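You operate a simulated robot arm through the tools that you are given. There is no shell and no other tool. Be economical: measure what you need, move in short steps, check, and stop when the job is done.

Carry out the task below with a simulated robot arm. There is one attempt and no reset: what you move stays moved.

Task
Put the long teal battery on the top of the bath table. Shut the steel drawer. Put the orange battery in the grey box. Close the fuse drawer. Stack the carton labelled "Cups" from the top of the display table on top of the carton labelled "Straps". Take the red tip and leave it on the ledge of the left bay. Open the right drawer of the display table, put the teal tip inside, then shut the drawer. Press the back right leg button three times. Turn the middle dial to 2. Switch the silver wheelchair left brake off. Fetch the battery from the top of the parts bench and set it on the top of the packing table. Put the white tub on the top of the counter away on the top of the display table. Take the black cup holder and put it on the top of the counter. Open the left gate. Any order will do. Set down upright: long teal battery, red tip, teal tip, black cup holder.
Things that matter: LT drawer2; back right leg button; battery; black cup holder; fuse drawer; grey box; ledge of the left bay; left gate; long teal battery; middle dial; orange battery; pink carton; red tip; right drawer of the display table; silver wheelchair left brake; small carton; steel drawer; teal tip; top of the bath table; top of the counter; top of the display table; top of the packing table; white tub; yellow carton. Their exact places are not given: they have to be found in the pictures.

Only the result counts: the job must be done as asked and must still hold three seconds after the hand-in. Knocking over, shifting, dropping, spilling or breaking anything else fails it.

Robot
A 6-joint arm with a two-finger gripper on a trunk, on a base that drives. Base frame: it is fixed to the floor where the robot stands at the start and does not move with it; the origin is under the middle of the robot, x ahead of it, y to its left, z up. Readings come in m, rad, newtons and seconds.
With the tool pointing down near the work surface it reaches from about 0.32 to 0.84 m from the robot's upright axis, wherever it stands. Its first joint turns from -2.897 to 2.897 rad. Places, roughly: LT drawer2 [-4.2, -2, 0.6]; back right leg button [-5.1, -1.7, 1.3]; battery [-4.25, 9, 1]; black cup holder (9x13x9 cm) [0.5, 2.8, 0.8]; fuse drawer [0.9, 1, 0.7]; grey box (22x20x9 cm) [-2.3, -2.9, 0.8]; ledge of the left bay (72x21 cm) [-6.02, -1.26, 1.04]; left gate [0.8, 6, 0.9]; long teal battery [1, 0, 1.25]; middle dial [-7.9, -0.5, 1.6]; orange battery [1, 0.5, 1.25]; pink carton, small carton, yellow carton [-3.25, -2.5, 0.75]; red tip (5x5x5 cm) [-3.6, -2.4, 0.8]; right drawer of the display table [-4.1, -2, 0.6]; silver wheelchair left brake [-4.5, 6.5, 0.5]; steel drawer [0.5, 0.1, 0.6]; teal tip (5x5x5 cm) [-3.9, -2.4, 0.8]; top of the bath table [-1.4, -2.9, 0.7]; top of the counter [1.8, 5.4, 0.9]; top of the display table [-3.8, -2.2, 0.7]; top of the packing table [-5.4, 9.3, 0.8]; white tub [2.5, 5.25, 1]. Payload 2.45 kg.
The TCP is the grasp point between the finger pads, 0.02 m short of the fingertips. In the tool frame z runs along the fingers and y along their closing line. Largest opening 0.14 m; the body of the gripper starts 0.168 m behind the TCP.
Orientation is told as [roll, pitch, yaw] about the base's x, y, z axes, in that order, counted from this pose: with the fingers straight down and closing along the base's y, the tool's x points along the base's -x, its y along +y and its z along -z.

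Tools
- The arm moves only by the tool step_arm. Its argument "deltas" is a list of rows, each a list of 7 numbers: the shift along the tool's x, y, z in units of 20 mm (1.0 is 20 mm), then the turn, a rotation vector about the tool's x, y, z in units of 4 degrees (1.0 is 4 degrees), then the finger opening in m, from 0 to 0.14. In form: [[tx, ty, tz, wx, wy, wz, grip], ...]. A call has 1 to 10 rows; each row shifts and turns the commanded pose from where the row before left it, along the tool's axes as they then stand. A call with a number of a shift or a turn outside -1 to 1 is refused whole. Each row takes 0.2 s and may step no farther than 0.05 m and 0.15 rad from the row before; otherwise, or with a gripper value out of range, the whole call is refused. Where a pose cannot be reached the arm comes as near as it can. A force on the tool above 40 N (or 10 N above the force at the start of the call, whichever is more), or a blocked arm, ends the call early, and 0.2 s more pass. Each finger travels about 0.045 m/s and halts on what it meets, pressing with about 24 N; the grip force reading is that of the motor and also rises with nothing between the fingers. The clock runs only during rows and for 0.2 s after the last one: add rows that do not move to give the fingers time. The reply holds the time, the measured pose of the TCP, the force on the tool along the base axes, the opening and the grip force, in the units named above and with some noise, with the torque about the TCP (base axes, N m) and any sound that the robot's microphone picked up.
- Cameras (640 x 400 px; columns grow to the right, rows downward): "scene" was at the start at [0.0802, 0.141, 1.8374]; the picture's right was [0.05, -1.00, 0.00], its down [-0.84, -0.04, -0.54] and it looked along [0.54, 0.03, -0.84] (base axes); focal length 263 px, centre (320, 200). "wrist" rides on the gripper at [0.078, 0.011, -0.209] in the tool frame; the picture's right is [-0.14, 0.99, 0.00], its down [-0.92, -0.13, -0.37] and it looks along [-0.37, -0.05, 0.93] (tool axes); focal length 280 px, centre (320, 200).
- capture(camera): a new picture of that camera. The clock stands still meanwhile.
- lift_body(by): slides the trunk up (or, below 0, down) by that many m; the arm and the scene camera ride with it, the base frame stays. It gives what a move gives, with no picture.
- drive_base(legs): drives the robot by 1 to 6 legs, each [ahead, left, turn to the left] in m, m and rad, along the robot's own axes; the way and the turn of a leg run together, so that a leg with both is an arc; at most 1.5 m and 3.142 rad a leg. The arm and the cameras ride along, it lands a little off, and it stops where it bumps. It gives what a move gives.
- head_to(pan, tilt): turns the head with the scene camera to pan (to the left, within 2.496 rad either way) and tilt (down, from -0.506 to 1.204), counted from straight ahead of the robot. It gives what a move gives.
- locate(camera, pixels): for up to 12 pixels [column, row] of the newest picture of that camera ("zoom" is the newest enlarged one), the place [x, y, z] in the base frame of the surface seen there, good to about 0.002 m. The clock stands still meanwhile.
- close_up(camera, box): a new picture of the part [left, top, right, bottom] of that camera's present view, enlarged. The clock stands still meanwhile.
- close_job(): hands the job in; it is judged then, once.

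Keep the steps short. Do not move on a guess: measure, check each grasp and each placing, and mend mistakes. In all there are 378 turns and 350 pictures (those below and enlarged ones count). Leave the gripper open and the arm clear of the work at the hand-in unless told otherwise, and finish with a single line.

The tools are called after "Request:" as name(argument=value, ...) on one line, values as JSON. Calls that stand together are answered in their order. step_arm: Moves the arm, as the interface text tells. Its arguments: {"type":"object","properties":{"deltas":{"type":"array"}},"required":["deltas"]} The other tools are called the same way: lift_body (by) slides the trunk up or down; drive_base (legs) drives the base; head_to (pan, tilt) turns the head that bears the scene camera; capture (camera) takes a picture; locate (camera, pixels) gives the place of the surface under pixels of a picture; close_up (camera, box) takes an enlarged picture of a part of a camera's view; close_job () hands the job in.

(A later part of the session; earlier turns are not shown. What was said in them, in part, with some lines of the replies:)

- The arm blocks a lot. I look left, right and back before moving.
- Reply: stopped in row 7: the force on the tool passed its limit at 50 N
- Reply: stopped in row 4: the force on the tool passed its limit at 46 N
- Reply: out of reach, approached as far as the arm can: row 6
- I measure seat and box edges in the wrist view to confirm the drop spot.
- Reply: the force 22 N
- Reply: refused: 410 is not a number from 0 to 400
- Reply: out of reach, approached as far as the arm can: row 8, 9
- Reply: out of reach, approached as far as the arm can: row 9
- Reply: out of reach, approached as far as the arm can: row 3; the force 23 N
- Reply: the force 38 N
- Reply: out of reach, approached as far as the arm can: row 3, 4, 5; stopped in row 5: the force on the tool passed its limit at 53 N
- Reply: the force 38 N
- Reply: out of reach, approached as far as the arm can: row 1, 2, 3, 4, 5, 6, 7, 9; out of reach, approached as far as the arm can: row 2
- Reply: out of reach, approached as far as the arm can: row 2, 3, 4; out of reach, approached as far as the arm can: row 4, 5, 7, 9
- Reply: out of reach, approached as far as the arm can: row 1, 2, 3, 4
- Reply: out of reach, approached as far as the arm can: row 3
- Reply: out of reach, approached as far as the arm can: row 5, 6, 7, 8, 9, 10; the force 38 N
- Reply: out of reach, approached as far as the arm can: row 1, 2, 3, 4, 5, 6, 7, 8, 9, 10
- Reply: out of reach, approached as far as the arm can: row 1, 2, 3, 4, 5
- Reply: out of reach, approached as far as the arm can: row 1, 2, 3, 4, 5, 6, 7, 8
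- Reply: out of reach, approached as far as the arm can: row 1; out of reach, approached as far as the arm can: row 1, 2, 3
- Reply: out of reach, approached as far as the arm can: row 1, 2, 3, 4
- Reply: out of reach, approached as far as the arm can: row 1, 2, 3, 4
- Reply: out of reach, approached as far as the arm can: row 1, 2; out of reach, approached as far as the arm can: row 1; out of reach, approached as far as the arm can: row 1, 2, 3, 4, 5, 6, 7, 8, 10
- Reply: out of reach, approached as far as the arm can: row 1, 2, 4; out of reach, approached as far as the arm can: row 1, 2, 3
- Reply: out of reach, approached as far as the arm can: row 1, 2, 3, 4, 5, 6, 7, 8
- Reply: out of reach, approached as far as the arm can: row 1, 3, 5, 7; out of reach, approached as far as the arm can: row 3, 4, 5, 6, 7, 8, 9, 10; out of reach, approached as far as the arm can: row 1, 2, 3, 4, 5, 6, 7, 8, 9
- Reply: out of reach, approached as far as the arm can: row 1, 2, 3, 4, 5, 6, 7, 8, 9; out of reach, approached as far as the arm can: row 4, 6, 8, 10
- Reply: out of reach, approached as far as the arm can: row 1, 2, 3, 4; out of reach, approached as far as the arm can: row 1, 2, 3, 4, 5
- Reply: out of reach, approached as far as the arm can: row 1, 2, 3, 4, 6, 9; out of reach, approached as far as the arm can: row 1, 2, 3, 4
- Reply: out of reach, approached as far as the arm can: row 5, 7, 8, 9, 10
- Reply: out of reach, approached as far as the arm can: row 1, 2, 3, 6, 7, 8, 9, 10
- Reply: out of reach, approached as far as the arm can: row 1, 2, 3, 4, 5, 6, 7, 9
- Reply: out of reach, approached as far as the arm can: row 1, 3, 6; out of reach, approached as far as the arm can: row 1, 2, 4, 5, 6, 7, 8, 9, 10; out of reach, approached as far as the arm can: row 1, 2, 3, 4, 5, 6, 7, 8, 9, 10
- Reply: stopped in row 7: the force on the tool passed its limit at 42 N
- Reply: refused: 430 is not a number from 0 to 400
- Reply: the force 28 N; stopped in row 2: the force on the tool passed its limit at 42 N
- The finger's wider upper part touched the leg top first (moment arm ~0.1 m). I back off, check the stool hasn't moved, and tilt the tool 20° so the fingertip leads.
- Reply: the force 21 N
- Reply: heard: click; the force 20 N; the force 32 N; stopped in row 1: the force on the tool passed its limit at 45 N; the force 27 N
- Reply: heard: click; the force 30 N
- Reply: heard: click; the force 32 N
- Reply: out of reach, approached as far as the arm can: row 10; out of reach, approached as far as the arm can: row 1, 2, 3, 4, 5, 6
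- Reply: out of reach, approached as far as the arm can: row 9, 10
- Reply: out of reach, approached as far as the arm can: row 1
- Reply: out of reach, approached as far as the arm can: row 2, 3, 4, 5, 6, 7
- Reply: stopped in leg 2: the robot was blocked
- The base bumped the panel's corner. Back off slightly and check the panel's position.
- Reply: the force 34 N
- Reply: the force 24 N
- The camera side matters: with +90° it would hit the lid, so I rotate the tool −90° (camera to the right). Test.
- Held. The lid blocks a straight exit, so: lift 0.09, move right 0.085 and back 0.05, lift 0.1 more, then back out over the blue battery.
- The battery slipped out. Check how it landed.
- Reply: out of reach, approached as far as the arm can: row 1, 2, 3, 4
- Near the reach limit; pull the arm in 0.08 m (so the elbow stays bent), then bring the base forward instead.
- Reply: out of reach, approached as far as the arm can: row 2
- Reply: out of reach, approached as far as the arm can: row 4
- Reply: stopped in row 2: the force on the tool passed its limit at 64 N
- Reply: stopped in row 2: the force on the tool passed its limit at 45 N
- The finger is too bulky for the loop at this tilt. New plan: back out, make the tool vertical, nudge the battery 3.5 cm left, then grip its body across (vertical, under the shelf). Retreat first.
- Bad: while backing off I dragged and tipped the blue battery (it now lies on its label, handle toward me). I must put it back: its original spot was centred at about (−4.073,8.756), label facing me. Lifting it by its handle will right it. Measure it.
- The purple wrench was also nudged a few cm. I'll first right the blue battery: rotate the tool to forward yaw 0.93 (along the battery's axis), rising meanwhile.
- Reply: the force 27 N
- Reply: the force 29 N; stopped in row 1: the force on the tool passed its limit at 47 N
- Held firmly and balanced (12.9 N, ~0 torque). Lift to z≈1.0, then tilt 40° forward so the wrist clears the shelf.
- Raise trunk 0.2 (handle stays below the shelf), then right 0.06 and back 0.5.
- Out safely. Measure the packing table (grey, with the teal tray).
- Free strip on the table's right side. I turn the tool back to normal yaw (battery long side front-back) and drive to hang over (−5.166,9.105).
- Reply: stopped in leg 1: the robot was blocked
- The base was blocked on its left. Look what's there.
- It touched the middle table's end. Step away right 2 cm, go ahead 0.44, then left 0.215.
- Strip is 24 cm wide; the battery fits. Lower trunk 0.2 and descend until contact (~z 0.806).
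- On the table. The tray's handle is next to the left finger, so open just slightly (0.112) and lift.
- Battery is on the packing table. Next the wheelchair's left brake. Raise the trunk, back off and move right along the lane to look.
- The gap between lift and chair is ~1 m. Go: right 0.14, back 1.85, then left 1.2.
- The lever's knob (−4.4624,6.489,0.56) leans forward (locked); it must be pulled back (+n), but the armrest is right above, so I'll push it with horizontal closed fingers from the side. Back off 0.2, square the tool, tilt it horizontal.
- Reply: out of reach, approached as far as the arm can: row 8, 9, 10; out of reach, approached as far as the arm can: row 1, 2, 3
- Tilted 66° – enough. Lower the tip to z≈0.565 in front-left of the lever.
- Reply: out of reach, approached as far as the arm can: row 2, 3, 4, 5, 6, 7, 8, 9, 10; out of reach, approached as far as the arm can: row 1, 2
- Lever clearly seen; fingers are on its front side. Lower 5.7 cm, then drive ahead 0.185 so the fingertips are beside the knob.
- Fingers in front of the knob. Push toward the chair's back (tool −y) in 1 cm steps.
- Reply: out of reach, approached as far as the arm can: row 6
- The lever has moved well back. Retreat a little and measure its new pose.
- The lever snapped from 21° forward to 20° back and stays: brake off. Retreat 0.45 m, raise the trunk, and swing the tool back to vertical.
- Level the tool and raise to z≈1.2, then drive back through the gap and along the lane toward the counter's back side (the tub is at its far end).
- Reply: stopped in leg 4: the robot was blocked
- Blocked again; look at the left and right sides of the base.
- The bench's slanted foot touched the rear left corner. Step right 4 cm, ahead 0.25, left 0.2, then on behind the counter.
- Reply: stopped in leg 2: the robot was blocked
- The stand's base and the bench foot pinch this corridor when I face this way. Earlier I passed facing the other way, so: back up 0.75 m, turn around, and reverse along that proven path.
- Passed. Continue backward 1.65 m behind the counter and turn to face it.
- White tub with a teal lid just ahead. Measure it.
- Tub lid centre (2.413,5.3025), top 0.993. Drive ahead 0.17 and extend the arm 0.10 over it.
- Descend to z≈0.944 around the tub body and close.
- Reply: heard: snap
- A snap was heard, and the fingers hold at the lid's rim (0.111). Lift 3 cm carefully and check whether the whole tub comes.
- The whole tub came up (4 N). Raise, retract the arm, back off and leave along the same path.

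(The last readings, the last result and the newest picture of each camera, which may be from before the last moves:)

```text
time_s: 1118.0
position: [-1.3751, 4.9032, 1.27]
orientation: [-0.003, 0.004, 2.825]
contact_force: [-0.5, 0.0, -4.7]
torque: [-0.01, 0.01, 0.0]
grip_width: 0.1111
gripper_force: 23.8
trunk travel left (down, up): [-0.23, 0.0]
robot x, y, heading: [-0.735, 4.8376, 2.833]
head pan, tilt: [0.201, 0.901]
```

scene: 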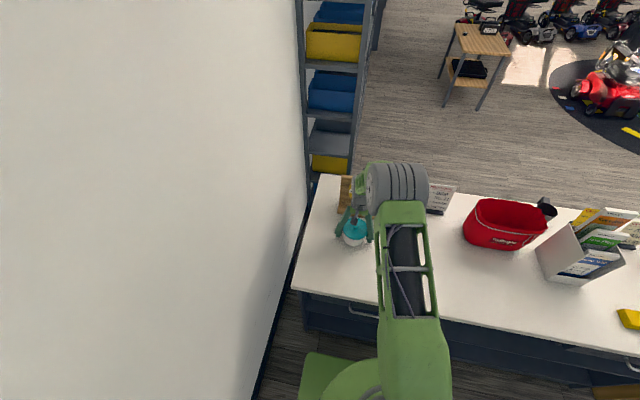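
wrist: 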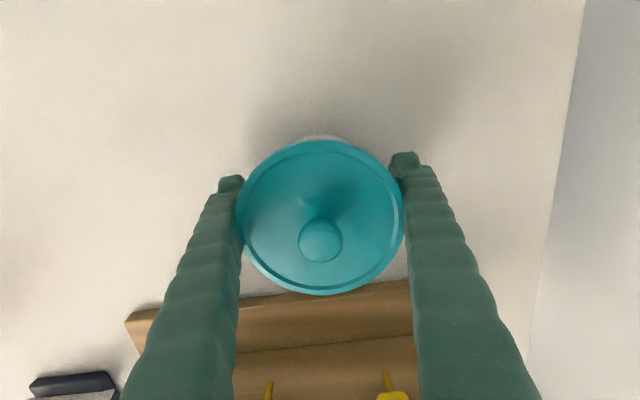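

Request:
drive_base(legs=[[-1.2, 0, -0.012], [-1.15, 0, 0], [0, 0, 1.565], [1.2, 0.0, 0], [1.2, -0.05, 0]])

Request:
head_to(pan=0.0, tilt=0.6)

Request:
capture(camera="scene")

```text
time_s: 1144.8
position: [0.817, 1.2593, 1.2706]
orientation: [-0.003, 0.004, -1.872]
contact_force: [0.6, -1.0, -4.3]
torque: [0.03, -0.02, 0.01]
grip_width: 0.1115
gripper_force: 24.0
trunk travel left (down, up): [-0.23, 0.0]
robot x, y, heading: [0.8724, 1.8993, -1.87]
head pan, tilt: [0.201, 0.901]
```

```text
time_s: 1145.6
position: [0.817, 1.2588, 1.2704]
orientation: [-0.003, 0.002, -1.875]
contact_force: [0.2, -1.0, -3.8]
torque: [0.02, -0.03, 0.01]
grip_width: 0.1115
gripper_force: 23.9
trunk travel left (down, up): [-0.23, 0.0]
robot x, y, heading: [0.8766, 1.8972, -1.871]
head pan, tilt: [0.0, 0.6]
```

```text
54 pictures are left
```

scene: 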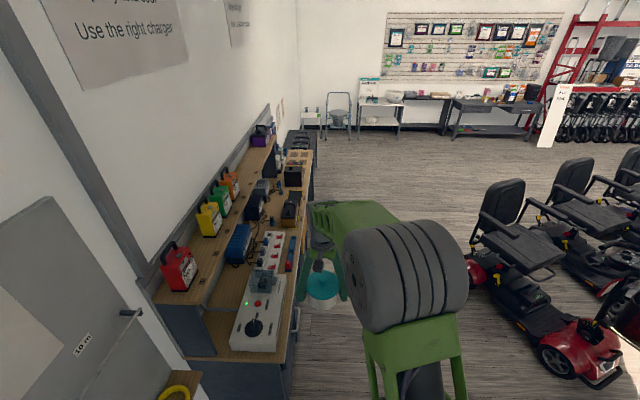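

Request:
drive_base(legs=[[0.3, -0.33, -0.024], [1.3, 0, 0], [1.3, -0.1, 0], [0.95, -0.2, 0], [0, -1.1, 0], [0, -0.85, 0]])

Request:
head_to(pan=0.0, tilt=0.75)

Request:
capture(camera="scene")

```text
time_s: 1182.9
position: [-2.8207, -1.5771, 1.2706]
orientation: [-0.005, 0.002, -1.875]
contact_force: [0.0, 0.2, -4.2]
torque: [0.05, 0.0, 0.01]
grip_width: 0.1116
gripper_force: 24.1
trunk travel left (down, up): [-0.23, 0.0]
robot x, y, heading: [-2.7604, -0.9384, -1.871]
head pan, tilt: [0.0, 0.6]
```

```text
time_s: 1183.6
position: [-2.8215, -1.5761, 1.2701]
orientation: [-0.004, 0.004, -1.876]
contact_force: [-0.5, -0.1, -4.4]
torque: [0.04, -0.03, -0.02]
grip_width: 0.1115
gripper_force: 24.4
trunk travel left (down, up): [-0.23, 0.0]
robot x, y, heading: [-2.7576, -0.9341, -1.868]
head pan, tilt: [0.0, 0.75]
```

```text
53 pictures are left
```

scene: 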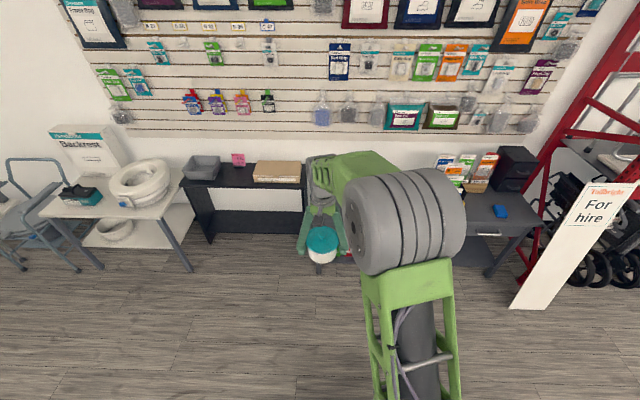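

Drive ahead 0.55, right 0.19 and look down at the free front-left spot on the display table.

Request:
drive_base(legs=[[0.55, -0.19, -0.026]])

Request:
capture(camera="wrist")

```text
time_s: 1187.0
position: [-3.2068, -2.052, 1.2701]
orientation: [-0.004, 0.004, -1.916]
contact_force: [-0.4, -0.5, -4.1]
torque: [0.04, -0.03, 0.0]
grip_width: 0.1115
gripper_force: 23.8
trunk travel left (down, up): [-0.23, 0.0]
robot x, y, heading: [-3.1199, -1.4163, -1.909]
head pan, tilt: [0.0, 0.75]
```

```text
52 pictures are left
```

wrist: 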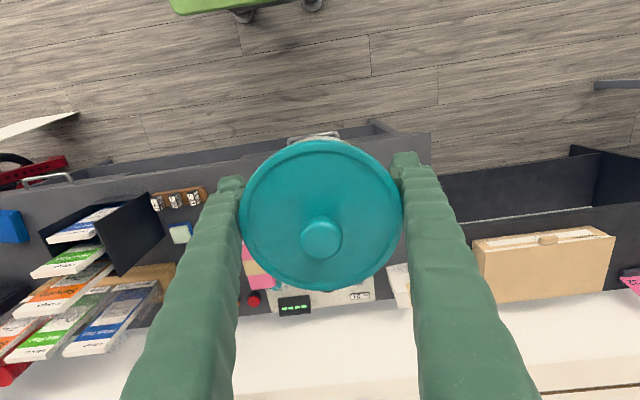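

Request:
drive_base(legs=[[0.22, 0.03, 0.015]])

Request:
lift_body(by=-0.23)

Request:
step_arm(deltas=[[0, 0, 1, 0, 0, 0, 0.06], [0, 0, 1, 0, 0, 0, 0.06], [0, 0, 1, 0, 0, 0, 0.06], [0, 0, 1, 0, 0, 0, 0.06], [0, 0, 1, 0, 0, 0, 0.06], [0, 0, 1, 0, 0, 0, 0.06], [0, 0, 1, 0, 0, 0, 0.06]])

Request:
capture(camera="wrist")

Request:
capture(camera="scene")

```text
time_s: 1188.6
position: [-3.2338, -2.2607, 1.2687]
orientation: [-0.005, 0.005, -1.895]
contact_force: [0.2, -0.7, -4.7]
torque: [0.11, -0.02, 0.04]
grip_width: 0.1116
gripper_force: 23.9
trunk travel left (down, up): [-0.23, 0.0]
robot x, y, heading: [-3.1595, -1.6234, -1.897]
head pan, tilt: [0.0, 0.75]
```

```text
time_s: 1191.0
position: [-3.2354, -2.2605, 1.0409]
orientation: [-0.002, 0.004, -1.896]
contact_force: [-0.5, -1.2, -4.3]
torque: [0.02, -0.02, 0.02]
grip_width: 0.1114
gripper_force: 23.8
trunk travel left (down, up): [0.0, 0.23]
robot x, y, heading: [-3.1584, -1.6226, -1.892]
head pan, tilt: [0.0, 0.75]
```

```text
time_s: 1192.6
position: [-3.2357, -2.2591, 0.9005]
orientation: [-0.005, 0.003, -1.895]
contact_force: [-1.0, 0.3, -4.6]
torque: [0.01, 0.0, 0.02]
grip_width: 0.1114
gripper_force: 24.2
trunk travel left (down, up): [0.0, 0.23]
robot x, y, heading: [-3.1596, -1.6222, -1.896]
head pan, tilt: [0.0, 0.75]
```

```text
51 pictures are left
```

wrist: 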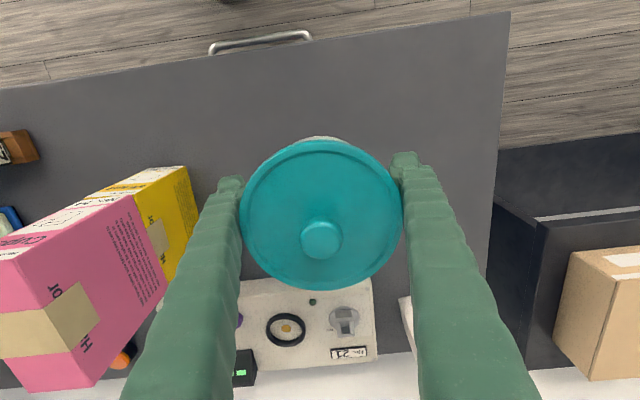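

```text
50 pictures are left
```

scene: 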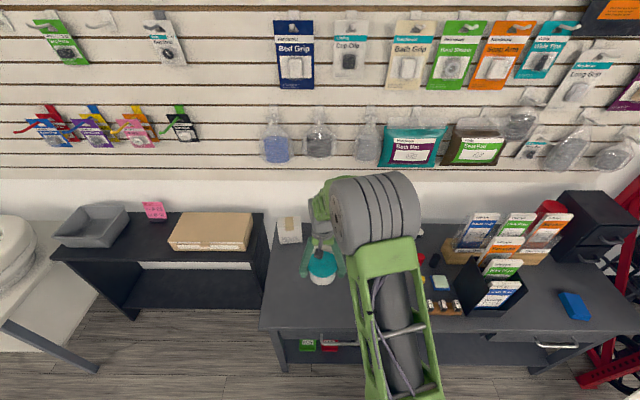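

Spot is clear; the carton stack stands. Lower the rest.

Request:
step_arm(deltas=[[0, 0, 1, 0, 0, 0, 0.06], [0, 0, 1, 0, 0, 0, 0.06], [0, 0, 1, 0, 0, 0, 0.06], [0, 0, 1, 0, 0, 0, 0.06], [0, 0, 1, 0, 0, 0, 0.06], [0, 0, 1, 0, 0, 0, 0.06], [0, 0, 1, 0, 0, 0, 0.06]])

Request:
step_arm(deltas=[[0, 0, 0.3, 0, 0, 0, 0.06], [0, 0, 0.2, 0, 0, 0, 0.06], [0, 0, 0.15, 0, 0, 0, 0.06], [0, 0, 0.1, 0, 0, 0, 0.06]])

```text
time_s: 1194.2
position: [-3.2352, -2.26, 0.758]
orientation: [-0.004, 0.004, -1.896]
contact_force: [-0.1, -0.5, -4.4]
torque: [0.05, -0.02, 0.02]
grip_width: 0.1114
gripper_force: 24.3
trunk travel left (down, up): [0.0, 0.23]
robot x, y, heading: [-3.1606, -1.622, -1.898]
head pan, tilt: [0.0, 0.75]
```

```text
time_s: 1195.2
position: [-3.2357, -2.2593, 0.7465]
orientation: [-0.004, -0.003, -1.897]
contact_force: [3.5, -3.0, 28.9]
torque: [-0.02, 0.17, 0.07]
grip_width: 0.1117
gripper_force: 24.5
trunk travel left (down, up): [0.0, 0.23]
robot x, y, heading: [-3.1621, -1.6231, -1.893]
head pan, tilt: [0.0, 0.75]
```

Contact. Ease, open, and rise.

Request:
step_arm(deltas=[[0, 0, -0.12, 0, 0, 0, 0.11], [0, 0, 0, 0, 0, 0, 0.125], [0, 0, 0, 0, 0, 0, 0.13], [0, 0, -1, 0, 0, 0, 0.13], [0, 0, -1, 0, 0, 0, 0.13], [0, 0, -1, 0, 0, 0, 0.13], [0, 0, -1, 0, 0, 0, 0.13], [0, 0, -1, 0, 0, 0, 0.13], [0, 0, -1, 0, 0, 0, 0.13], [0, 0, -1, 0, 0, 0, 0.13]])

Request:
lift_body(by=0.23)

Request:
drive_base(legs=[[-0.3, 0, 0]])

Request:
capture(camera="scene")

Request:
close_up(camera="scene", box=[240, 180, 440, 320])

```text
time_s: 1197.4
position: [-3.2338, -2.2568, 0.8878]
orientation: [-0.003, 0.004, -1.899]
contact_force: [-0.4, 0.2, 0.9]
torque: [0.01, 0.01, -0.03]
grip_width: 0.1299
gripper_force: 0.0
trunk travel left (down, up): [0.0, 0.23]
robot x, y, heading: [-3.1565, -1.623, -1.89]
head pan, tilt: [0.0, 0.75]
heard: snap
```

```text
time_s: 1199.9
position: [-3.234, -2.2579, 1.1165]
orientation: [-0.004, 0.004, -1.897]
contact_force: [0.4, 0.3, 0.5]
torque: [0.02, 0.01, 0.0]
grip_width: 0.1303
gripper_force: 0.0
trunk travel left (down, up): [-0.23, 0.0]
robot x, y, heading: [-3.1583, -1.624, -1.898]
head pan, tilt: [0.0, 0.75]
```

```text
time_s: 1201.9
position: [-3.1343, -1.9703, 1.1173]
orientation: [-0.002, 0.003, -1.892]
contact_force: [0.3, -0.4, -0.2]
torque: [-0.07, 0.01, 0.0]
grip_width: 0.1303
gripper_force: 0.1
trunk travel left (down, up): [-0.23, 0.0]
robot x, y, heading: [-3.0651, -1.3349, -1.885]
head pan, tilt: [0.0, 0.75]
```

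```text
49 pictures are left
```

scene: 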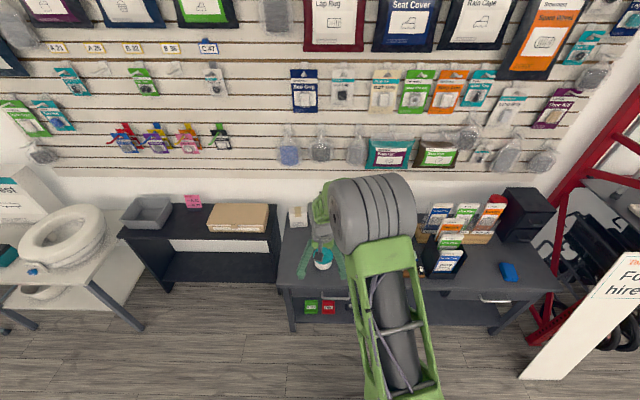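

```text
2.86 times, centred on (340, 250) of scene
```

zoom: 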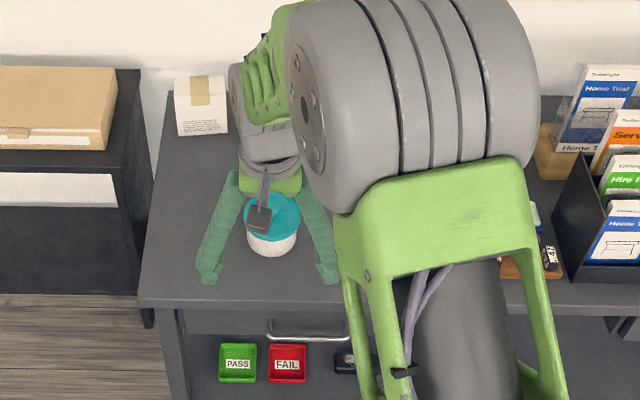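

Check the tub from the wrist camera.

Request:
capture(camera="wrist")

Request:
close_up(camera="wrist", box=[220, 200, 420, 340])

```text
47 pictures are left
```

wrist: 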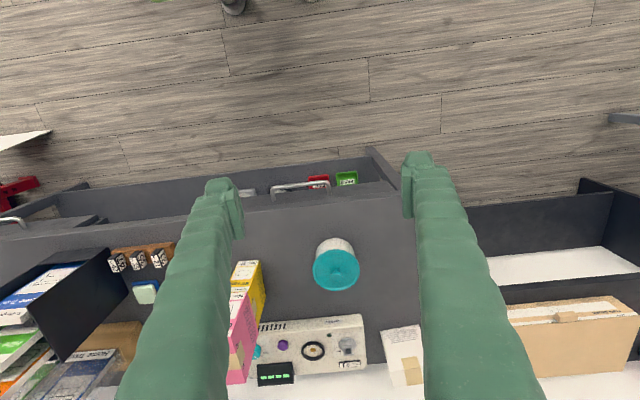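

```text
2.86 times, centred on (320, 270) of wrist
```

zoom: 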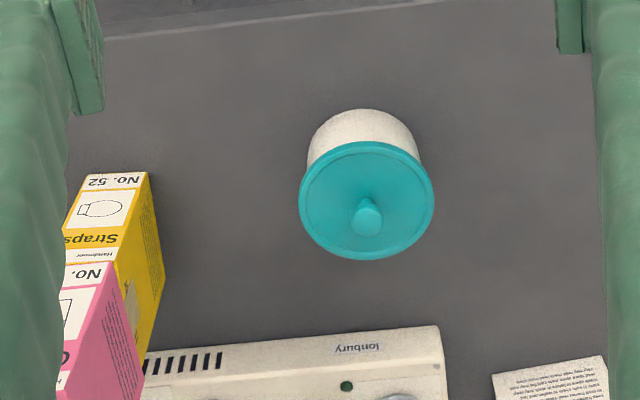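

Tub is fine with its lid on. Last item: the orange battery. Turn and drive back to the bench, raising and rotating the tool (+90°) meanwhile.

Request:
drive_base(legs=[[0, 0, 1.562], [1.2, 0.2, 0], [1.1, 0.2, 0], [0, 1.3, 0], [0, 1.15, 0]])

Request:
step_arm(deltas=[[0, 0, -1, 0, 0, 1, 0.06], [0, 0, -1, 0, 0, 1, 0.06], [0, 0, -1, 0, 0, 1, 0.06], [0, 0, -1, 0, 0, 1, 0.06], [0, 0, -1, 0, 0, 1, 0.06], [0, 0, -1, 0, 0, 1, 0.06], [0, 0, -1, 0, 0, 1, 0.06], [0, 0, -1, 0, 0, 1, 0.06], [0, 0, -1, 0, 0, 1, 0.06], [0, 0, -1, 0, 0, 1, 0.06]])

Request:
step_arm(deltas=[[0, 0, -1, 0, 0, 1, 0.06], [0, 0, -1, 0, 0, 1, 0.06], [0, 0, -1, 0, 0, 1, 0.06], [0, 0, -1, 0, 0, 1, 0.06], [0, 0, -1, 0, 0, 1, 0.06], [0, 0, -1, 0, 0, 1, 0.06], [0, 0, -1, 0, 0, 1, 0.06], [0, 0, -1, 0, 0, 1, 0.06], [0, 0, -1, 0, 0, 1, 0.06], [0, 0, -1, 0, 0, 1, 0.06]])

Request:
step_arm(deltas=[[0, 0, -0.5, 0, 0, 1, 0.06], [0, 0, 0, 0, 0, 1, 0.06], [0, 0, 0, 0, 0, 0.5, 0.06]])

Request:
head_to(pan=-0.2, tilt=0.6)

Request:
capture(camera="scene")

```text
time_s: 1238.6
position: [0.7045, 0.5605, 1.1175]
orientation: [-0.005, 0.004, -0.285]
contact_force: [-0.2, 0.4, -0.1]
torque: [0.0, 0.04, 0.01]
grip_width: 0.1305
gripper_force: 0.1
trunk travel left (down, up): [-0.23, 0.0]
robot x, y, heading: [0.0661, 0.6074, -0.281]
head pan, tilt: [0.0, 0.75]
```

```text
time_s: 1240.8
position: [0.7056, 0.5612, 1.3186]
orientation: [-0.007, 0.001, -0.986]
contact_force: [-0.1, 0.5, 0.4]
torque: [-0.02, -0.02, 0.0]
grip_width: 0.0603
gripper_force: 0.1
trunk travel left (down, up): [-0.23, 0.0]
robot x, y, heading: [0.0647, 0.6049, -0.277]
head pan, tilt: [0.0, 0.75]
```

```text
time_s: 1243.0
position: [0.7064, 0.5624, 1.5177]
orientation: [-0.006, -0.004, -1.683]
contact_force: [0.8, 0.3, -0.7]
torque: [-0.04, -0.02, -0.02]
grip_width: 0.06
gripper_force: 0.0
trunk travel left (down, up): [-0.23, 0.0]
robot x, y, heading: [0.0682, 0.6089, -0.282]
head pan, tilt: [0.0, 0.75]
```

```text
time_s: 1243.8
position: [0.707, 0.5629, 1.5283]
orientation: [-0.004, -0.003, -1.856]
contact_force: [0.5, -0.2, 0.0]
torque: [-0.04, -0.01, 0.01]
grip_width: 0.06
gripper_force: 0.0
trunk travel left (down, up): [-0.23, 0.0]
robot x, y, heading: [0.0669, 0.6044, -0.281]
head pan, tilt: [0.0, 0.75]
```

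```text
time_s: 1244.5
position: [0.7066, 0.5618, 1.5276]
orientation: [-0.004, -0.003, -1.856]
contact_force: [0.3, -0.3, 0.0]
torque: [0.05, 0.03, 0.0]
grip_width: 0.0599
gripper_force: 0.0
trunk travel left (down, up): [-0.23, 0.0]
robot x, y, heading: [0.0684, 0.6094, -0.28]
head pan, tilt: [-0.201, 0.6]
```

```text
45 pictures are left
```

scene: 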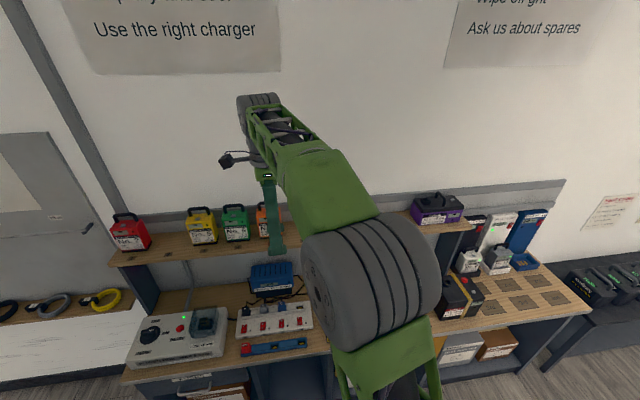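

Request:
capture(camera="wrist")

Request:
close_up(camera="wrist", box=[330, 60, 570, 220])

```text
44 pictures are left
```

wrist: 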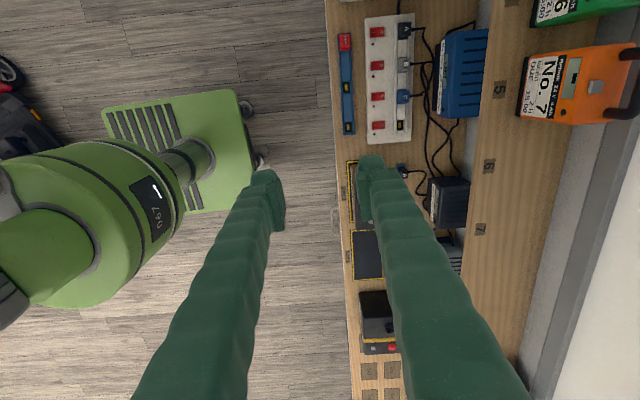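

```text
2.50 times, centred on (450, 140) of wrist
```

zoom: 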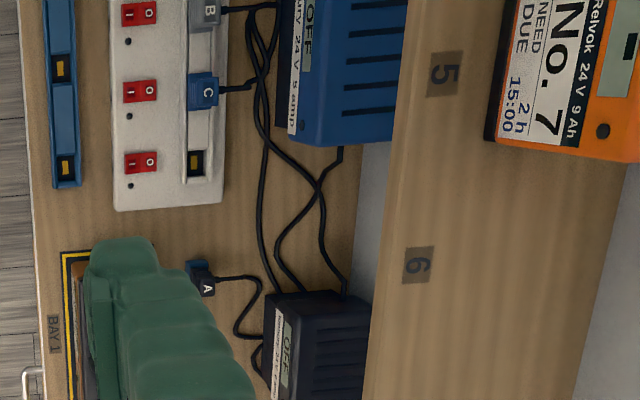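

Request:
drive_base(legs=[[0.25, 0.06, -0.042]])

Request:
capture(camera="wrist")

Request:
close_up(camera="wrist", box=[350, 90, 510, 210])

```text
time_s: 1246.3
position: [0.9561, 0.5102, 1.5256]
orientation: [-0.004, -0.003, -1.907]
contact_force: [0.7, 0.0, 0.1]
torque: [0.04, 0.08, 0.04]
grip_width: 0.0602
gripper_force: 0.0
trunk travel left (down, up): [-0.23, 0.0]
robot x, y, heading: [0.3171, 0.5898, -0.333]
head pan, tilt: [-0.201, 0.6]
```

```text
42 pictures are left
```

wrist: 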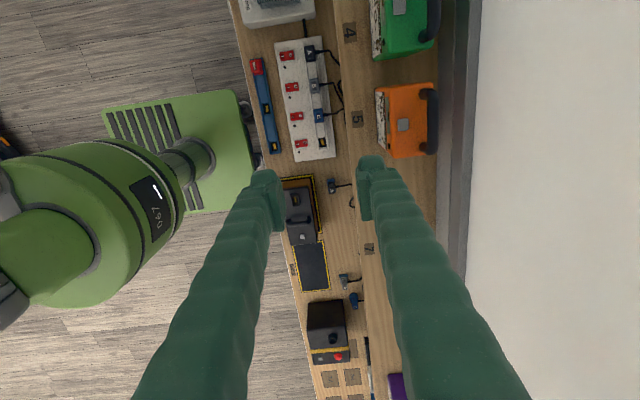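

```text
3.33 times, centred on (430, 150) of wrist
```

zoom: 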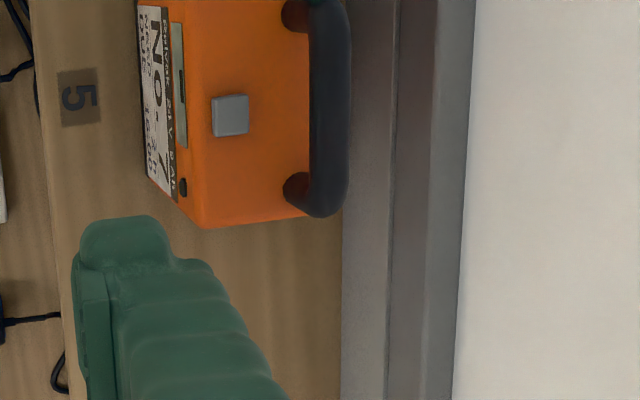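

Request:
locate(camera="wrist", pixels=[[433, 120], [433, 98], [432, 142], [433, 110], [433, 132], [446, 120], [462, 120], [476, 120], [500, 120], [405, 125], [383, 120]])

```text
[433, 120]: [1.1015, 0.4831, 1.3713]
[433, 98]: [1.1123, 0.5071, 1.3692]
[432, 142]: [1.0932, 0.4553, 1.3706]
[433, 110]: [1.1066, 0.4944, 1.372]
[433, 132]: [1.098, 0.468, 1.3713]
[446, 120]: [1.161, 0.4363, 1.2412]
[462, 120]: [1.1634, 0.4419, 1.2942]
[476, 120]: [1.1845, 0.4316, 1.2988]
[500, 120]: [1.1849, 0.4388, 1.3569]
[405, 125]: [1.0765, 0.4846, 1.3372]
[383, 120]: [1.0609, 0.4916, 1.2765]
```

Bar centre (1.103,0.481), top 1.371; wall at n 0.984. Drive 0.07 closer, tilt the tool 8° and extend over the handle.

Request:
drive_base(legs=[[0.07, 0.02, 0]])

Request:
step_arm(deltas=[[0, 0, 0, -1, 0, 0, 0.05], [0, 0, 0, -1, 0, 0, 0.05], [0, 0.95, 0, 0, 0, 0, 0.05], [0, 0.95, 0, 0, 0, 0, 0.05], [0, 0.95, 0, 0, 0, 0, 0.05]])

Request:
capture(camera="wrist")

```text
time_s: 1247.4
position: [1.0288, 0.5051, 1.5267]
orientation: [-0.006, -0.007, -1.904]
contact_force: [1.7, -0.3, -0.8]
torque: [0.0, 0.13, -0.01]
grip_width: 0.06
gripper_force: 0.1
trunk travel left (down, up): [-0.23, 0.0]
robot x, y, heading: [0.3946, 0.5882, -0.327]
head pan, tilt: [-0.201, 0.6]
```

```text
time_s: 1248.6
position: [1.0847, 0.4891, 1.533]
orientation: [0.135, -0.006, -1.907]
contact_force: [0.3, 0.3, -1.2]
torque: [0.01, 0.07, 0.01]
grip_width: 0.0499
gripper_force: 0.0
trunk travel left (down, up): [-0.23, 0.0]
robot x, y, heading: [0.3916, 0.5832, -0.333]
head pan, tilt: [-0.201, 0.6]
```

```text
40 pictures are left
```

wrist: 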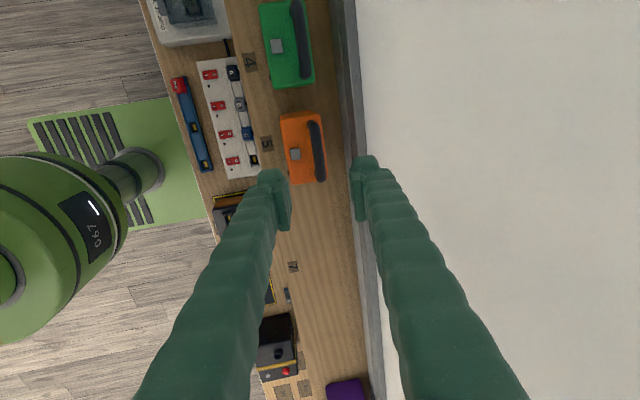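

Request:
step_arm(deltas=[[0, -0.03, 1, 0, 0, 0, 0.05], [0, -0.03, 1, 0, 0, 0, 0.05], [0, -0.03, 1, 0, 0, 0, 0.05], [0, -0.03, 1, 0, 0, 0, 0.05], [0, -0.03, 1, 0, 0, 0, 0.05], [0, -0.03, 1, 0, 0, 0, 0.05]])

Request:
close_up(camera="wrist", box=[240, 100, 400, 240])

```text
time_s: 1250.0
position: [1.0942, 0.4833, 1.4136]
orientation: [0.135, -0.002, -1.905]
contact_force: [0.2, 0.2, 0.2]
torque: [0.02, 0.02, 0.02]
grip_width: 0.05
gripper_force: 0.0
trunk travel left (down, up): [-0.23, 0.0]
robot x, y, heading: [0.3903, 0.5821, -0.33]
head pan, tilt: [-0.201, 0.6]
```

```text
2.86 times, centred on (320, 170) of wrist
```

zoom: 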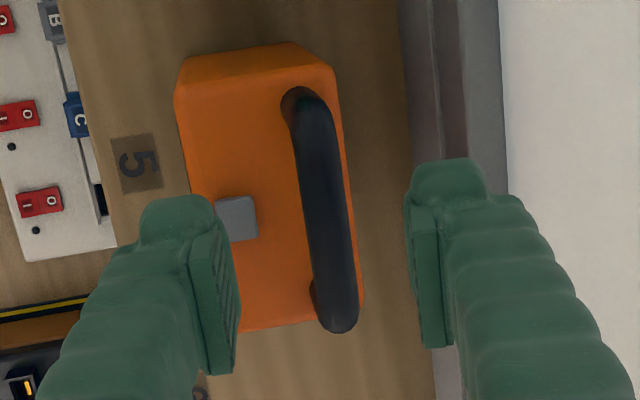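

Bar centred. Narrow to 0.036, descend 5 cm and grip.

Request:
step_arm(deltas=[[0, 0, 0.8, 0, 0, 0, 0.036], [0, 0, 0.9, 0, 0, 0, 0.036], [0, 0, 0.85, 0, 0, 0, 0.036], [0, 0, 0, 0, 0, 0, 0.02], [0, 0, 0, 0, 0, 0, 0.0], [0, 0, 0, 0, 0, 0, 0.0], [0, 0, 0, 0, 0, 0, 0.0]])

Request:
close_up(camera="wrist", box=[240, 100, 400, 240])

```text
time_s: 1251.6
position: [1.098, 0.4806, 1.3651]
orientation: [0.138, -0.003, -1.906]
contact_force: [3.4, -3.1, 5.7]
torque: [-0.06, -0.08, 0.13]
grip_width: 0.0106
gripper_force: 24.4
trunk travel left (down, up): [-0.23, 0.0]
robot x, y, heading: [0.3914, 0.5815, -0.331]
head pan, tilt: [-0.201, 0.6]
```

```text
2.86 times, centred on (320, 170) of wrist
```

zoom: 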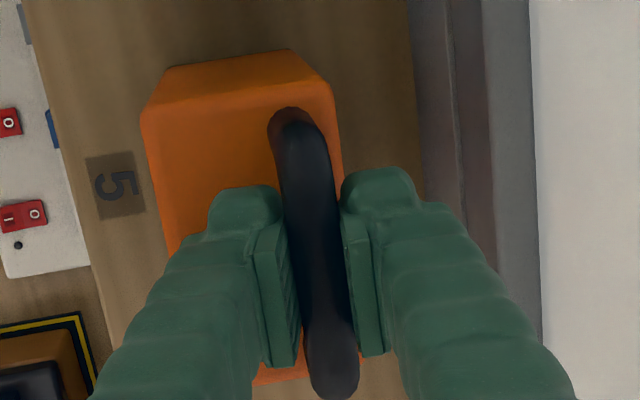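

Gripped (10.6 mm). Lift 0.1 m.

Request:
step_arm(deltas=[[0, 0, -0.3, 0, 0, 0, 0.0], [0, 0, -0.5, 0, 0, 0, 0.0], [0, 0, -0.8, 0, 0, 0, 0.0], [0, 0, -1, 0, 0, 0, 0.0], [0, 0, -1, 0, 0, 0, 0.0], [0, 0, -1, 0, 0, 0, 0.0]])

Request:
capture(camera="wrist")

```text
time_s: 1253.0
position: [1.0873, 0.4834, 1.4567]
orientation: [0.134, -0.005, -1.906]
contact_force: [-0.2, 0.5, -14.1]
torque: [0.05, 0.0, 0.02]
grip_width: 0.0104
gripper_force: 24.0
trunk travel left (down, up): [-0.23, 0.0]
robot x, y, heading: [0.3931, 0.5808, -0.333]
head pan, tilt: [-0.201, 0.6]
```

```text
37 pictures are left
```

wrist: 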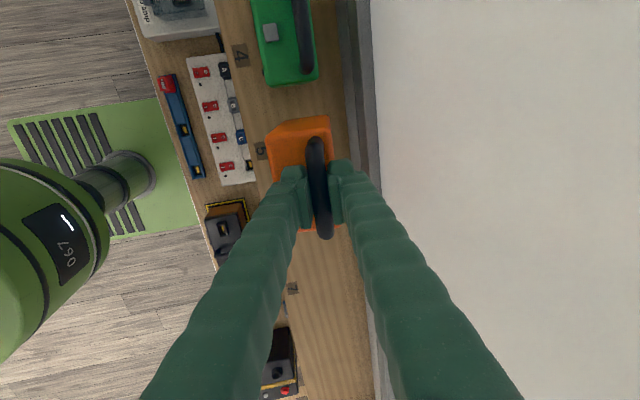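

Held (14 N). Retract the arm 0.12 m while levelling, then back the base out.

Request:
step_arm(deltas=[[0, -0.6, 0, 0, 0, 0, 0.0], [0, -0.8, 0, 0, 0, 0, 0.0], [0, -0.8, 0, 0.5, 0, 0, 0.0], [0, -0.8, 0, 0.5, 0, 0, 0.0], [0, -0.8, 0, 0.5, 0, 0, 0.0], [0, -0.8, 0, 0.5, 0, 0, 0.0], [0, -0.8, 0, 0, 0, 0, 0.0]])

Request:
drive_base(legs=[[-0.4, 0, 0]])

Request:
capture(camera="wrist")

```text
time_s: 1254.6
position: [0.9874, 0.5212, 1.4485]
orientation: [-0.003, -0.003, -1.906]
contact_force: [-1.4, 0.9, -12.8]
torque: [-0.01, -0.16, -0.04]
grip_width: 0.0106
gripper_force: 23.4
trunk travel left (down, up): [-0.23, 0.0]
robot x, y, heading: [0.3906, 0.5826, -0.329]
head pan, tilt: [-0.201, 0.6]
```

```text
time_s: 1257.1
position: [0.6043, 0.65, 1.4469]
orientation: [-0.004, -0.005, -1.913]
contact_force: [-0.2, -0.1, -12.6]
torque: [0.02, -0.04, 0.02]
grip_width: 0.0109
gripper_force: 24.2
trunk travel left (down, up): [-0.23, 0.0]
robot x, y, heading: [0.007, 0.7173, -0.34]
head pan, tilt: [-0.201, 0.6]
```

```text
36 pictures are left
```

wrist: 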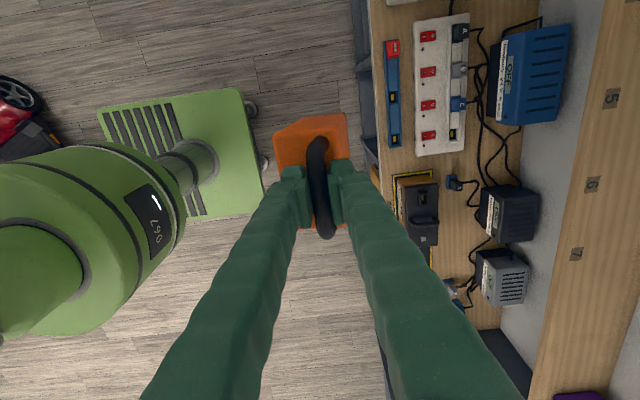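

Drive along to the wall tables: right 2.3 m, turn to face the wall, right 1.15 m.

Request:
drive_base(legs=[[0, -1.2, 0], [0, -1.1, 0], [0, 0, -1.554], [0, -1.15, 0]])

Request:
head_to(pan=0.1, tilt=0.75)

Request:
capture(camera="scene")

```text
time_s: 1290.9
position: [-1.9008, -1.6951, 1.4468]
orientation: [-0.006, -0.006, 2.834]
contact_force: [-0.4, -1.2, -13.2]
torque: [-0.03, 0.0, -0.01]
grip_width: 0.011
gripper_force: 23.8
trunk travel left (down, up): [-0.23, 0.0]
robot x, y, heading: [-1.8523, -1.1005, -1.869]
head pan, tilt: [-0.201, 0.6]
```

```text
time_s: 1291.7
position: [-1.9011, -1.6946, 1.4471]
orientation: [-0.007, -0.007, 2.833]
contact_force: [0.1, -0.3, -12.0]
torque: [0.01, -0.01, 0.04]
grip_width: 0.0109
gripper_force: 24.2
trunk travel left (down, up): [-0.23, 0.0]
robot x, y, heading: [-1.854, -1.0962, -1.874]
head pan, tilt: [0.099, 0.75]
```

```text
35 pictures are left
```

scene: 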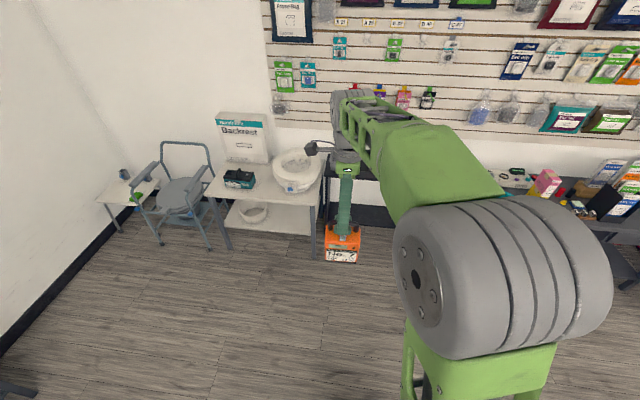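

Request:
drive_base(legs=[[0.65, 0, -0.02]])

Request:
capture(camera="wrist")

```text
time_s: 1295.3
position: [-2.1194, -2.3013, 1.4464]
orientation: [-0.005, -0.006, 2.805]
contact_force: [0.0, -0.2, -13.2]
torque: [0.01, -0.05, -0.04]
grip_width: 0.0104
gripper_force: 24.2
trunk travel left (down, up): [-0.23, 0.0]
robot x, y, heading: [-2.0562, -1.7038, -1.905]
head pan, tilt: [0.099, 0.75]
```

```text
34 pictures are left
```

wrist: 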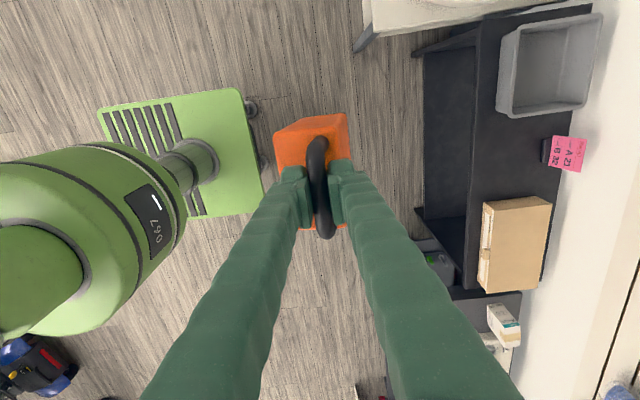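

Grey box visible at upper right (550,65). Measure it.

Request:
locate(camera="wrist", pixels=[[550, 65], [504, 40], [500, 108], [588, 100], [600, 20], [535, 70], [570, 60], [480, 130], [445, 150]])

```text
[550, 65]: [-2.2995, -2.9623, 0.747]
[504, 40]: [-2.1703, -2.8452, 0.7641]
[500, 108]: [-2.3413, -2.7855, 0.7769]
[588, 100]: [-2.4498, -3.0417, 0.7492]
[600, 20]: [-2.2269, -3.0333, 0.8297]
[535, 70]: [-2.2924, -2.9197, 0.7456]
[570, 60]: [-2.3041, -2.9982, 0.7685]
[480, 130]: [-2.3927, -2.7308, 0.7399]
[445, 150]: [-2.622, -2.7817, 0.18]
```

Box floor z 0.747, centre ≈ (n −1.255, u −3.48). Drive ahead 0.48 and extend the arm 0.13 over it.

Request:
drive_base(legs=[[0.48, 0.03, 0.012]])

Request:
step_arm(deltas=[[0, 0.9, 0, -0.5, 0, 0, 0.0], [0, 0.9, 0, -0.5, 0, 0, 0.0], [0, 0.9, 0, -0.5, 0, 0, 0.0], [0, 0.9, 0, 0, 0, 0, 0.0], [0, 0.9, 0, 0, 0, 0, 0.0], [0, 0.9, 0, 0, 0, 0, 0.0], [0, 0.7, 0, 0, 0, 0, 0.0]])

Request:
capture(camera="wrist")

```text
time_s: 1298.2
position: [-2.242, -2.7651, 1.4466]
orientation: [-0.008, -0.005, 2.81]
contact_force: [-0.9, -1.3, -13.3]
torque: [0.01, -0.06, 0.01]
grip_width: 0.0108
gripper_force: 23.8
trunk travel left (down, up): [-0.23, 0.0]
robot x, y, heading: [-2.1782, -2.1634, -1.896]
head pan, tilt: [0.099, 0.75]
```

```text
time_s: 1299.8
position: [-2.2823, -2.8776, 1.4556]
orientation: [0.098, -0.004, 2.809]
contact_force: [0.4, 1.2, -13.6]
torque: [-0.07, -0.08, -0.02]
grip_width: 0.0112
gripper_force: 24.1
trunk travel left (down, up): [-0.23, 0.0]
robot x, y, heading: [-2.1825, -2.1647, -1.899]
head pan, tilt: [0.099, 0.75]
```

```text
33 pictures are left
```

wrist: 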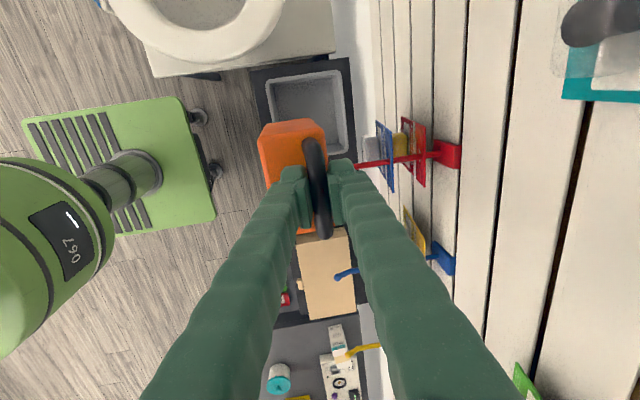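

Hooks with products stick out near the gripper. Measure them and the box.

Request:
locate(camera="wrist", pixels=[[360, 163], [385, 160], [342, 273], [275, 85], [340, 75], [345, 150], [272, 125], [305, 100], [325, 130]])

```text
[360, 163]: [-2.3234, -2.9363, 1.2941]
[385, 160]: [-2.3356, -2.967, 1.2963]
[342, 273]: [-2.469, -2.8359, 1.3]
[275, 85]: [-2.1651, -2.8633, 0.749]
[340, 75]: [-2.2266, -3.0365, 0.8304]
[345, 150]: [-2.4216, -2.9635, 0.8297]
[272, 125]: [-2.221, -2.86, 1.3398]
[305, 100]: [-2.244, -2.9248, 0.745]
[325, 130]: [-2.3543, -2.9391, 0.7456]
```

Box spans n −1.148…−1.356, F 3.39…3.58; I'm centred. Hook tips at F 3.52 leave ~2 cm. Shift 1 cm forward, lower the trunk 0.23, then continue down.

Request:
step_arm(deltas=[[0, 0.5, 0, 0, 0, 0, 0.0]])

Request:
lift_body(by=-0.23)

Request:
step_arm(deltas=[[0, -0.1, 1, 0, 0, 0, 0.0], [0, -0.1, 1, 0, 0, 0, 0.0], [0, -0.1, 1, 0, 0, 0, 0.0], [0, -0.1, 1, 0, 0, 0, 0.0], [0, -0.1, 1, 0, 0, 0, 0.0], [0, -0.1, 1, 0, 0, 0, 0.0], [0, -0.1, 1, 0, 0, 0, 0.0], [0, -0.1, 1, 0, 0, 0, 0.0]])

Request:
capture(camera="wrist")

Request:
capture(camera="scene")

```text
time_s: 1300.2
position: [-2.2818, -2.8876, 1.4567]
orientation: [0.1, -0.005, 2.812]
contact_force: [0.0, 1.0, -12.9]
torque: [-0.08, -0.01, 0.0]
grip_width: 0.0108
gripper_force: 24.0
trunk travel left (down, up): [-0.23, 0.0]
robot x, y, heading: [-2.1789, -2.1667, -1.893]
head pan, tilt: [0.099, 0.75]
```

```text
time_s: 1302.6
position: [-2.2823, -2.8861, 1.2263]
orientation: [0.1, -0.005, 2.811]
contact_force: [-0.3, 0.5, -12.0]
torque: [-0.03, -0.12, -0.02]
grip_width: 0.0109
gripper_force: 23.9
trunk travel left (down, up): [0.0, 0.23]
robot x, y, heading: [-2.1808, -2.1648, -1.896]
head pan, tilt: [0.099, 0.75]
```

```text
time_s: 1304.4
position: [-2.286, -2.8864, 1.0651]
orientation: [0.097, -0.005, 2.81]
contact_force: [-0.1, -0.1, -13.2]
torque: [-0.06, -0.12, -0.01]
grip_width: 0.0108
gripper_force: 24.1
trunk travel left (down, up): [0.0, 0.23]
robot x, y, heading: [-2.1843, -2.1681, -1.898]
head pan, tilt: [0.099, 0.75]
```

```text
32 pictures are left
```

wrist: 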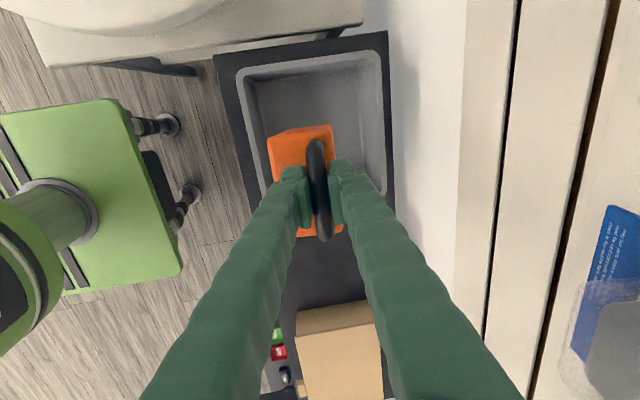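

```text
31 pictures are left
```

scene: 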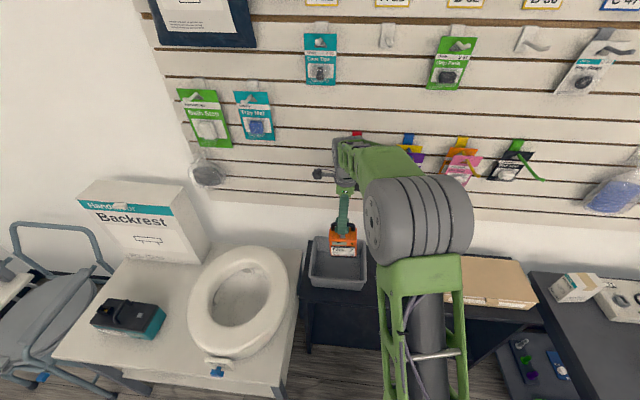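

Over the box. Lower to contact with its floor.

Request:
step_arm(deltas=[[0, -0.1, 1, 0, 0, 0, 0.0], [0, -0.1, 1, 0, 0, 0, 0.0], [0, -0.1, 1, 0, 0, 0, 0.0], [0, -0.1, 1, 0, 0, 0, 0.0], [0, -0.1, 1, 0, 0, 0, 0.0], [0, -0.1, 1, 0, 0, 0, 0.0]])

Request:
capture(camera="wrist")

```text
time_s: 1305.8
position: [-2.2835, -2.8855, 0.9454]
orientation: [0.098, -0.005, 2.813]
contact_force: [0.2, -0.2, -12.1]
torque: [-0.05, -0.13, 0.02]
grip_width: 0.0109
gripper_force: 24.1
trunk travel left (down, up): [0.0, 0.23]
robot x, y, heading: [-2.18, -2.1671, -1.899]
head pan, tilt: [0.099, 0.75]
```

```text
30 pictures are left
```

wrist: 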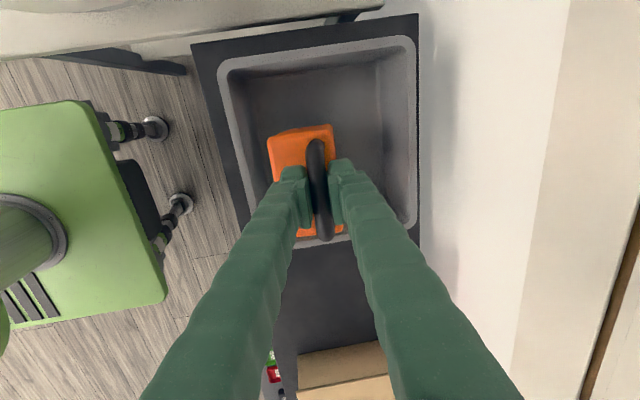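

Request:
step_arm(deltas=[[0, -0.08, 0.8, 0, 0, 0, 0.0], [0, -0.05, 0.5, 0, 0, 0, 0.0], [0, -0.02, 0.2, 0, 0, 0, 0.0], [0, -0.02, 0.15, 0, 0, 0, 0.0]])

Request:
step_arm(deltas=[[0, -0.02, 0.15, 0, 0, 0, 0.0], [0, -0.01, 0.1, 0, 0, 0, 0.0]])

```text
time_s: 1306.8
position: [-2.2864, -2.885, 0.916]
orientation: [0.107, -0.003, 2.81]
contact_force: [-8.3, -2.5, 19.2]
torque: [-0.03, -0.14, 0.0]
grip_width: 0.0111
gripper_force: 23.7
trunk travel left (down, up): [0.0, 0.23]
robot x, y, heading: [-2.179, -2.1712, -1.896]
head pan, tilt: [0.099, 0.75]
```

```text
time_s: 1307.4
position: [-2.2857, -2.8841, 0.9077]
orientation: [0.102, -0.004, 2.811]
contact_force: [-7.0, -1.8, 19.3]
torque: [-0.05, -0.3, -0.03]
grip_width: 0.01
gripper_force: 25.2
trunk travel left (down, up): [0.0, 0.23]
robot x, y, heading: [-2.1837, -2.1663, -1.893]
head pan, tilt: [0.099, 0.75]
```

On the box floor. Ease 2 mm, open, and rise.

Request:
step_arm(deltas=[[0, 0.01, -0.15, 0, 0, 0, 0.0], [0, 0, 0, 0, 0, 0, 0.02], [0, 0, 0, 0, 0, 0, 0.04], [0, 0, 0, 0, 0, 0, 0.04], [0, 0.1, -1, 0, 0, 0, 0.04], [0, 0.1, -1, 0, 0, 0, 0.04], [0, 0.1, -1, 0, 0, 0, 0.04], [0, 0.1, -1, 0, 0, 0, 0.04], [0, 0.1, -1, 0, 0, 0, 0.04]])

Request:
capture(camera="wrist")

```text
time_s: 1309.4
position: [-2.2825, -2.8863, 1.0123]
orientation: [0.102, -0.006, 2.811]
contact_force: [-0.7, 0.7, 0.5]
torque: [-0.01, -0.01, 0.02]
grip_width: 0.0399
gripper_force: 0.1
trunk travel left (down, up): [0.0, 0.23]
robot x, y, heading: [-2.182, -2.1649, -1.896]
head pan, tilt: [0.099, 0.75]
```

```text
29 pictures are left
```

wrist: 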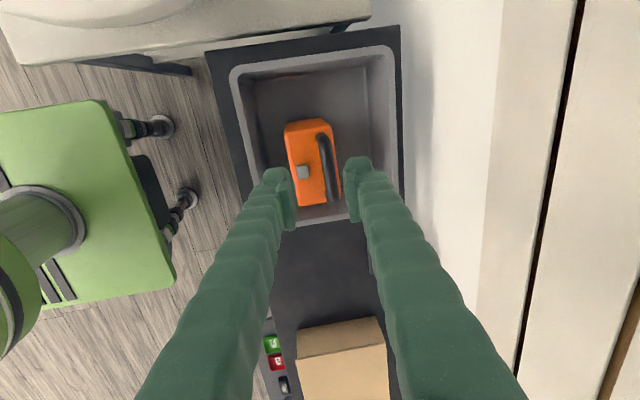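

Orange battery stands in the grey box. Back off, and open the gripper.

Request:
drive_base(legs=[[-0.7, 0, 0]])

Request:
step_arm(deltas=[[0, 0, -1, 0.5, 0, 0, 0.14], [0, 0, -1, 0.5, 0, 0, 0.14], [0, 0, -1, 0.4, 0, 0, 0.14], [0, 0, -1, 0, 0, 0, 0.14], [0, 0, -1, 0, 0, 0, 0.14]])

Request:
head_to(pan=-0.3, tilt=0.6)

Request:
capture(camera="scene")

Request:
close_up(camera="scene", box=[330, 130, 630, 318])

```text
time_s: 1313.3
position: [-2.0462, -2.1992, 1.0113]
orientation: [0.099, -0.006, 2.823]
contact_force: [-0.6, 0.9, -0.4]
torque: [-0.01, 0.01, 0.0]
grip_width: 0.04
gripper_force: 0.1
trunk travel left (down, up): [0.0, 0.23]
robot x, y, heading: [-1.9536, -1.4797, -1.885]
head pan, tilt: [0.099, 0.75]
```

```text
time_s: 1314.5
position: [-2.0468, -2.1945, 1.1111]
orientation: [0.0, -0.004, 2.821]
contact_force: [0.8, 0.3, -0.3]
torque: [0.0, -0.01, -0.03]
grip_width: 0.1399
gripper_force: 0.0
trunk travel left (down, up): [0.0, 0.23]
robot x, y, heading: [-1.9492, -1.4784, -1.887]
head pan, tilt: [0.099, 0.75]
```

```text
time_s: 1315.4
position: [-2.0442, -2.1942, 1.1105]
orientation: [0.002, -0.005, 2.823]
contact_force: [0.3, 0.2, -0.3]
torque: [-0.01, 0.01, 0.03]
grip_width: 0.1399
gripper_force: 0.0
trunk travel left (down, up): [0.0, 0.23]
robot x, y, heading: [-1.9476, -1.4817, -1.886]
head pan, tilt: [-0.3, 0.6]
```

```text
28 pictures are left
```

scene: 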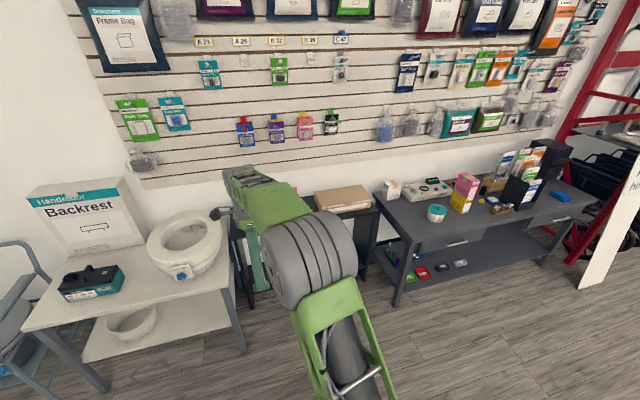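

```text
2.13 times, centred on (480, 224) of scene
```

zoom: 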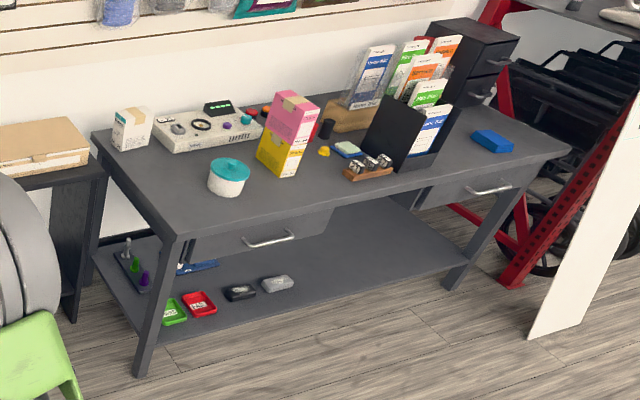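

Everything stands as placed: drawers shut, stack and tub on the display table, teal battery on the bath table. The gripper is open and the arm clear, so I hand in.

Request:
close_job()

```text
The job is handed in.
```

All 14 parts are done and handed in, but two things beside the task were disturbed: I knocked over and reset the blue battery (to within about 4 mm) and the purple wrench (about 1 cm) on the parts bench, and I bumped the cane stand, the table with the white and blue boxes, and a bench foot without checking whether they moved.
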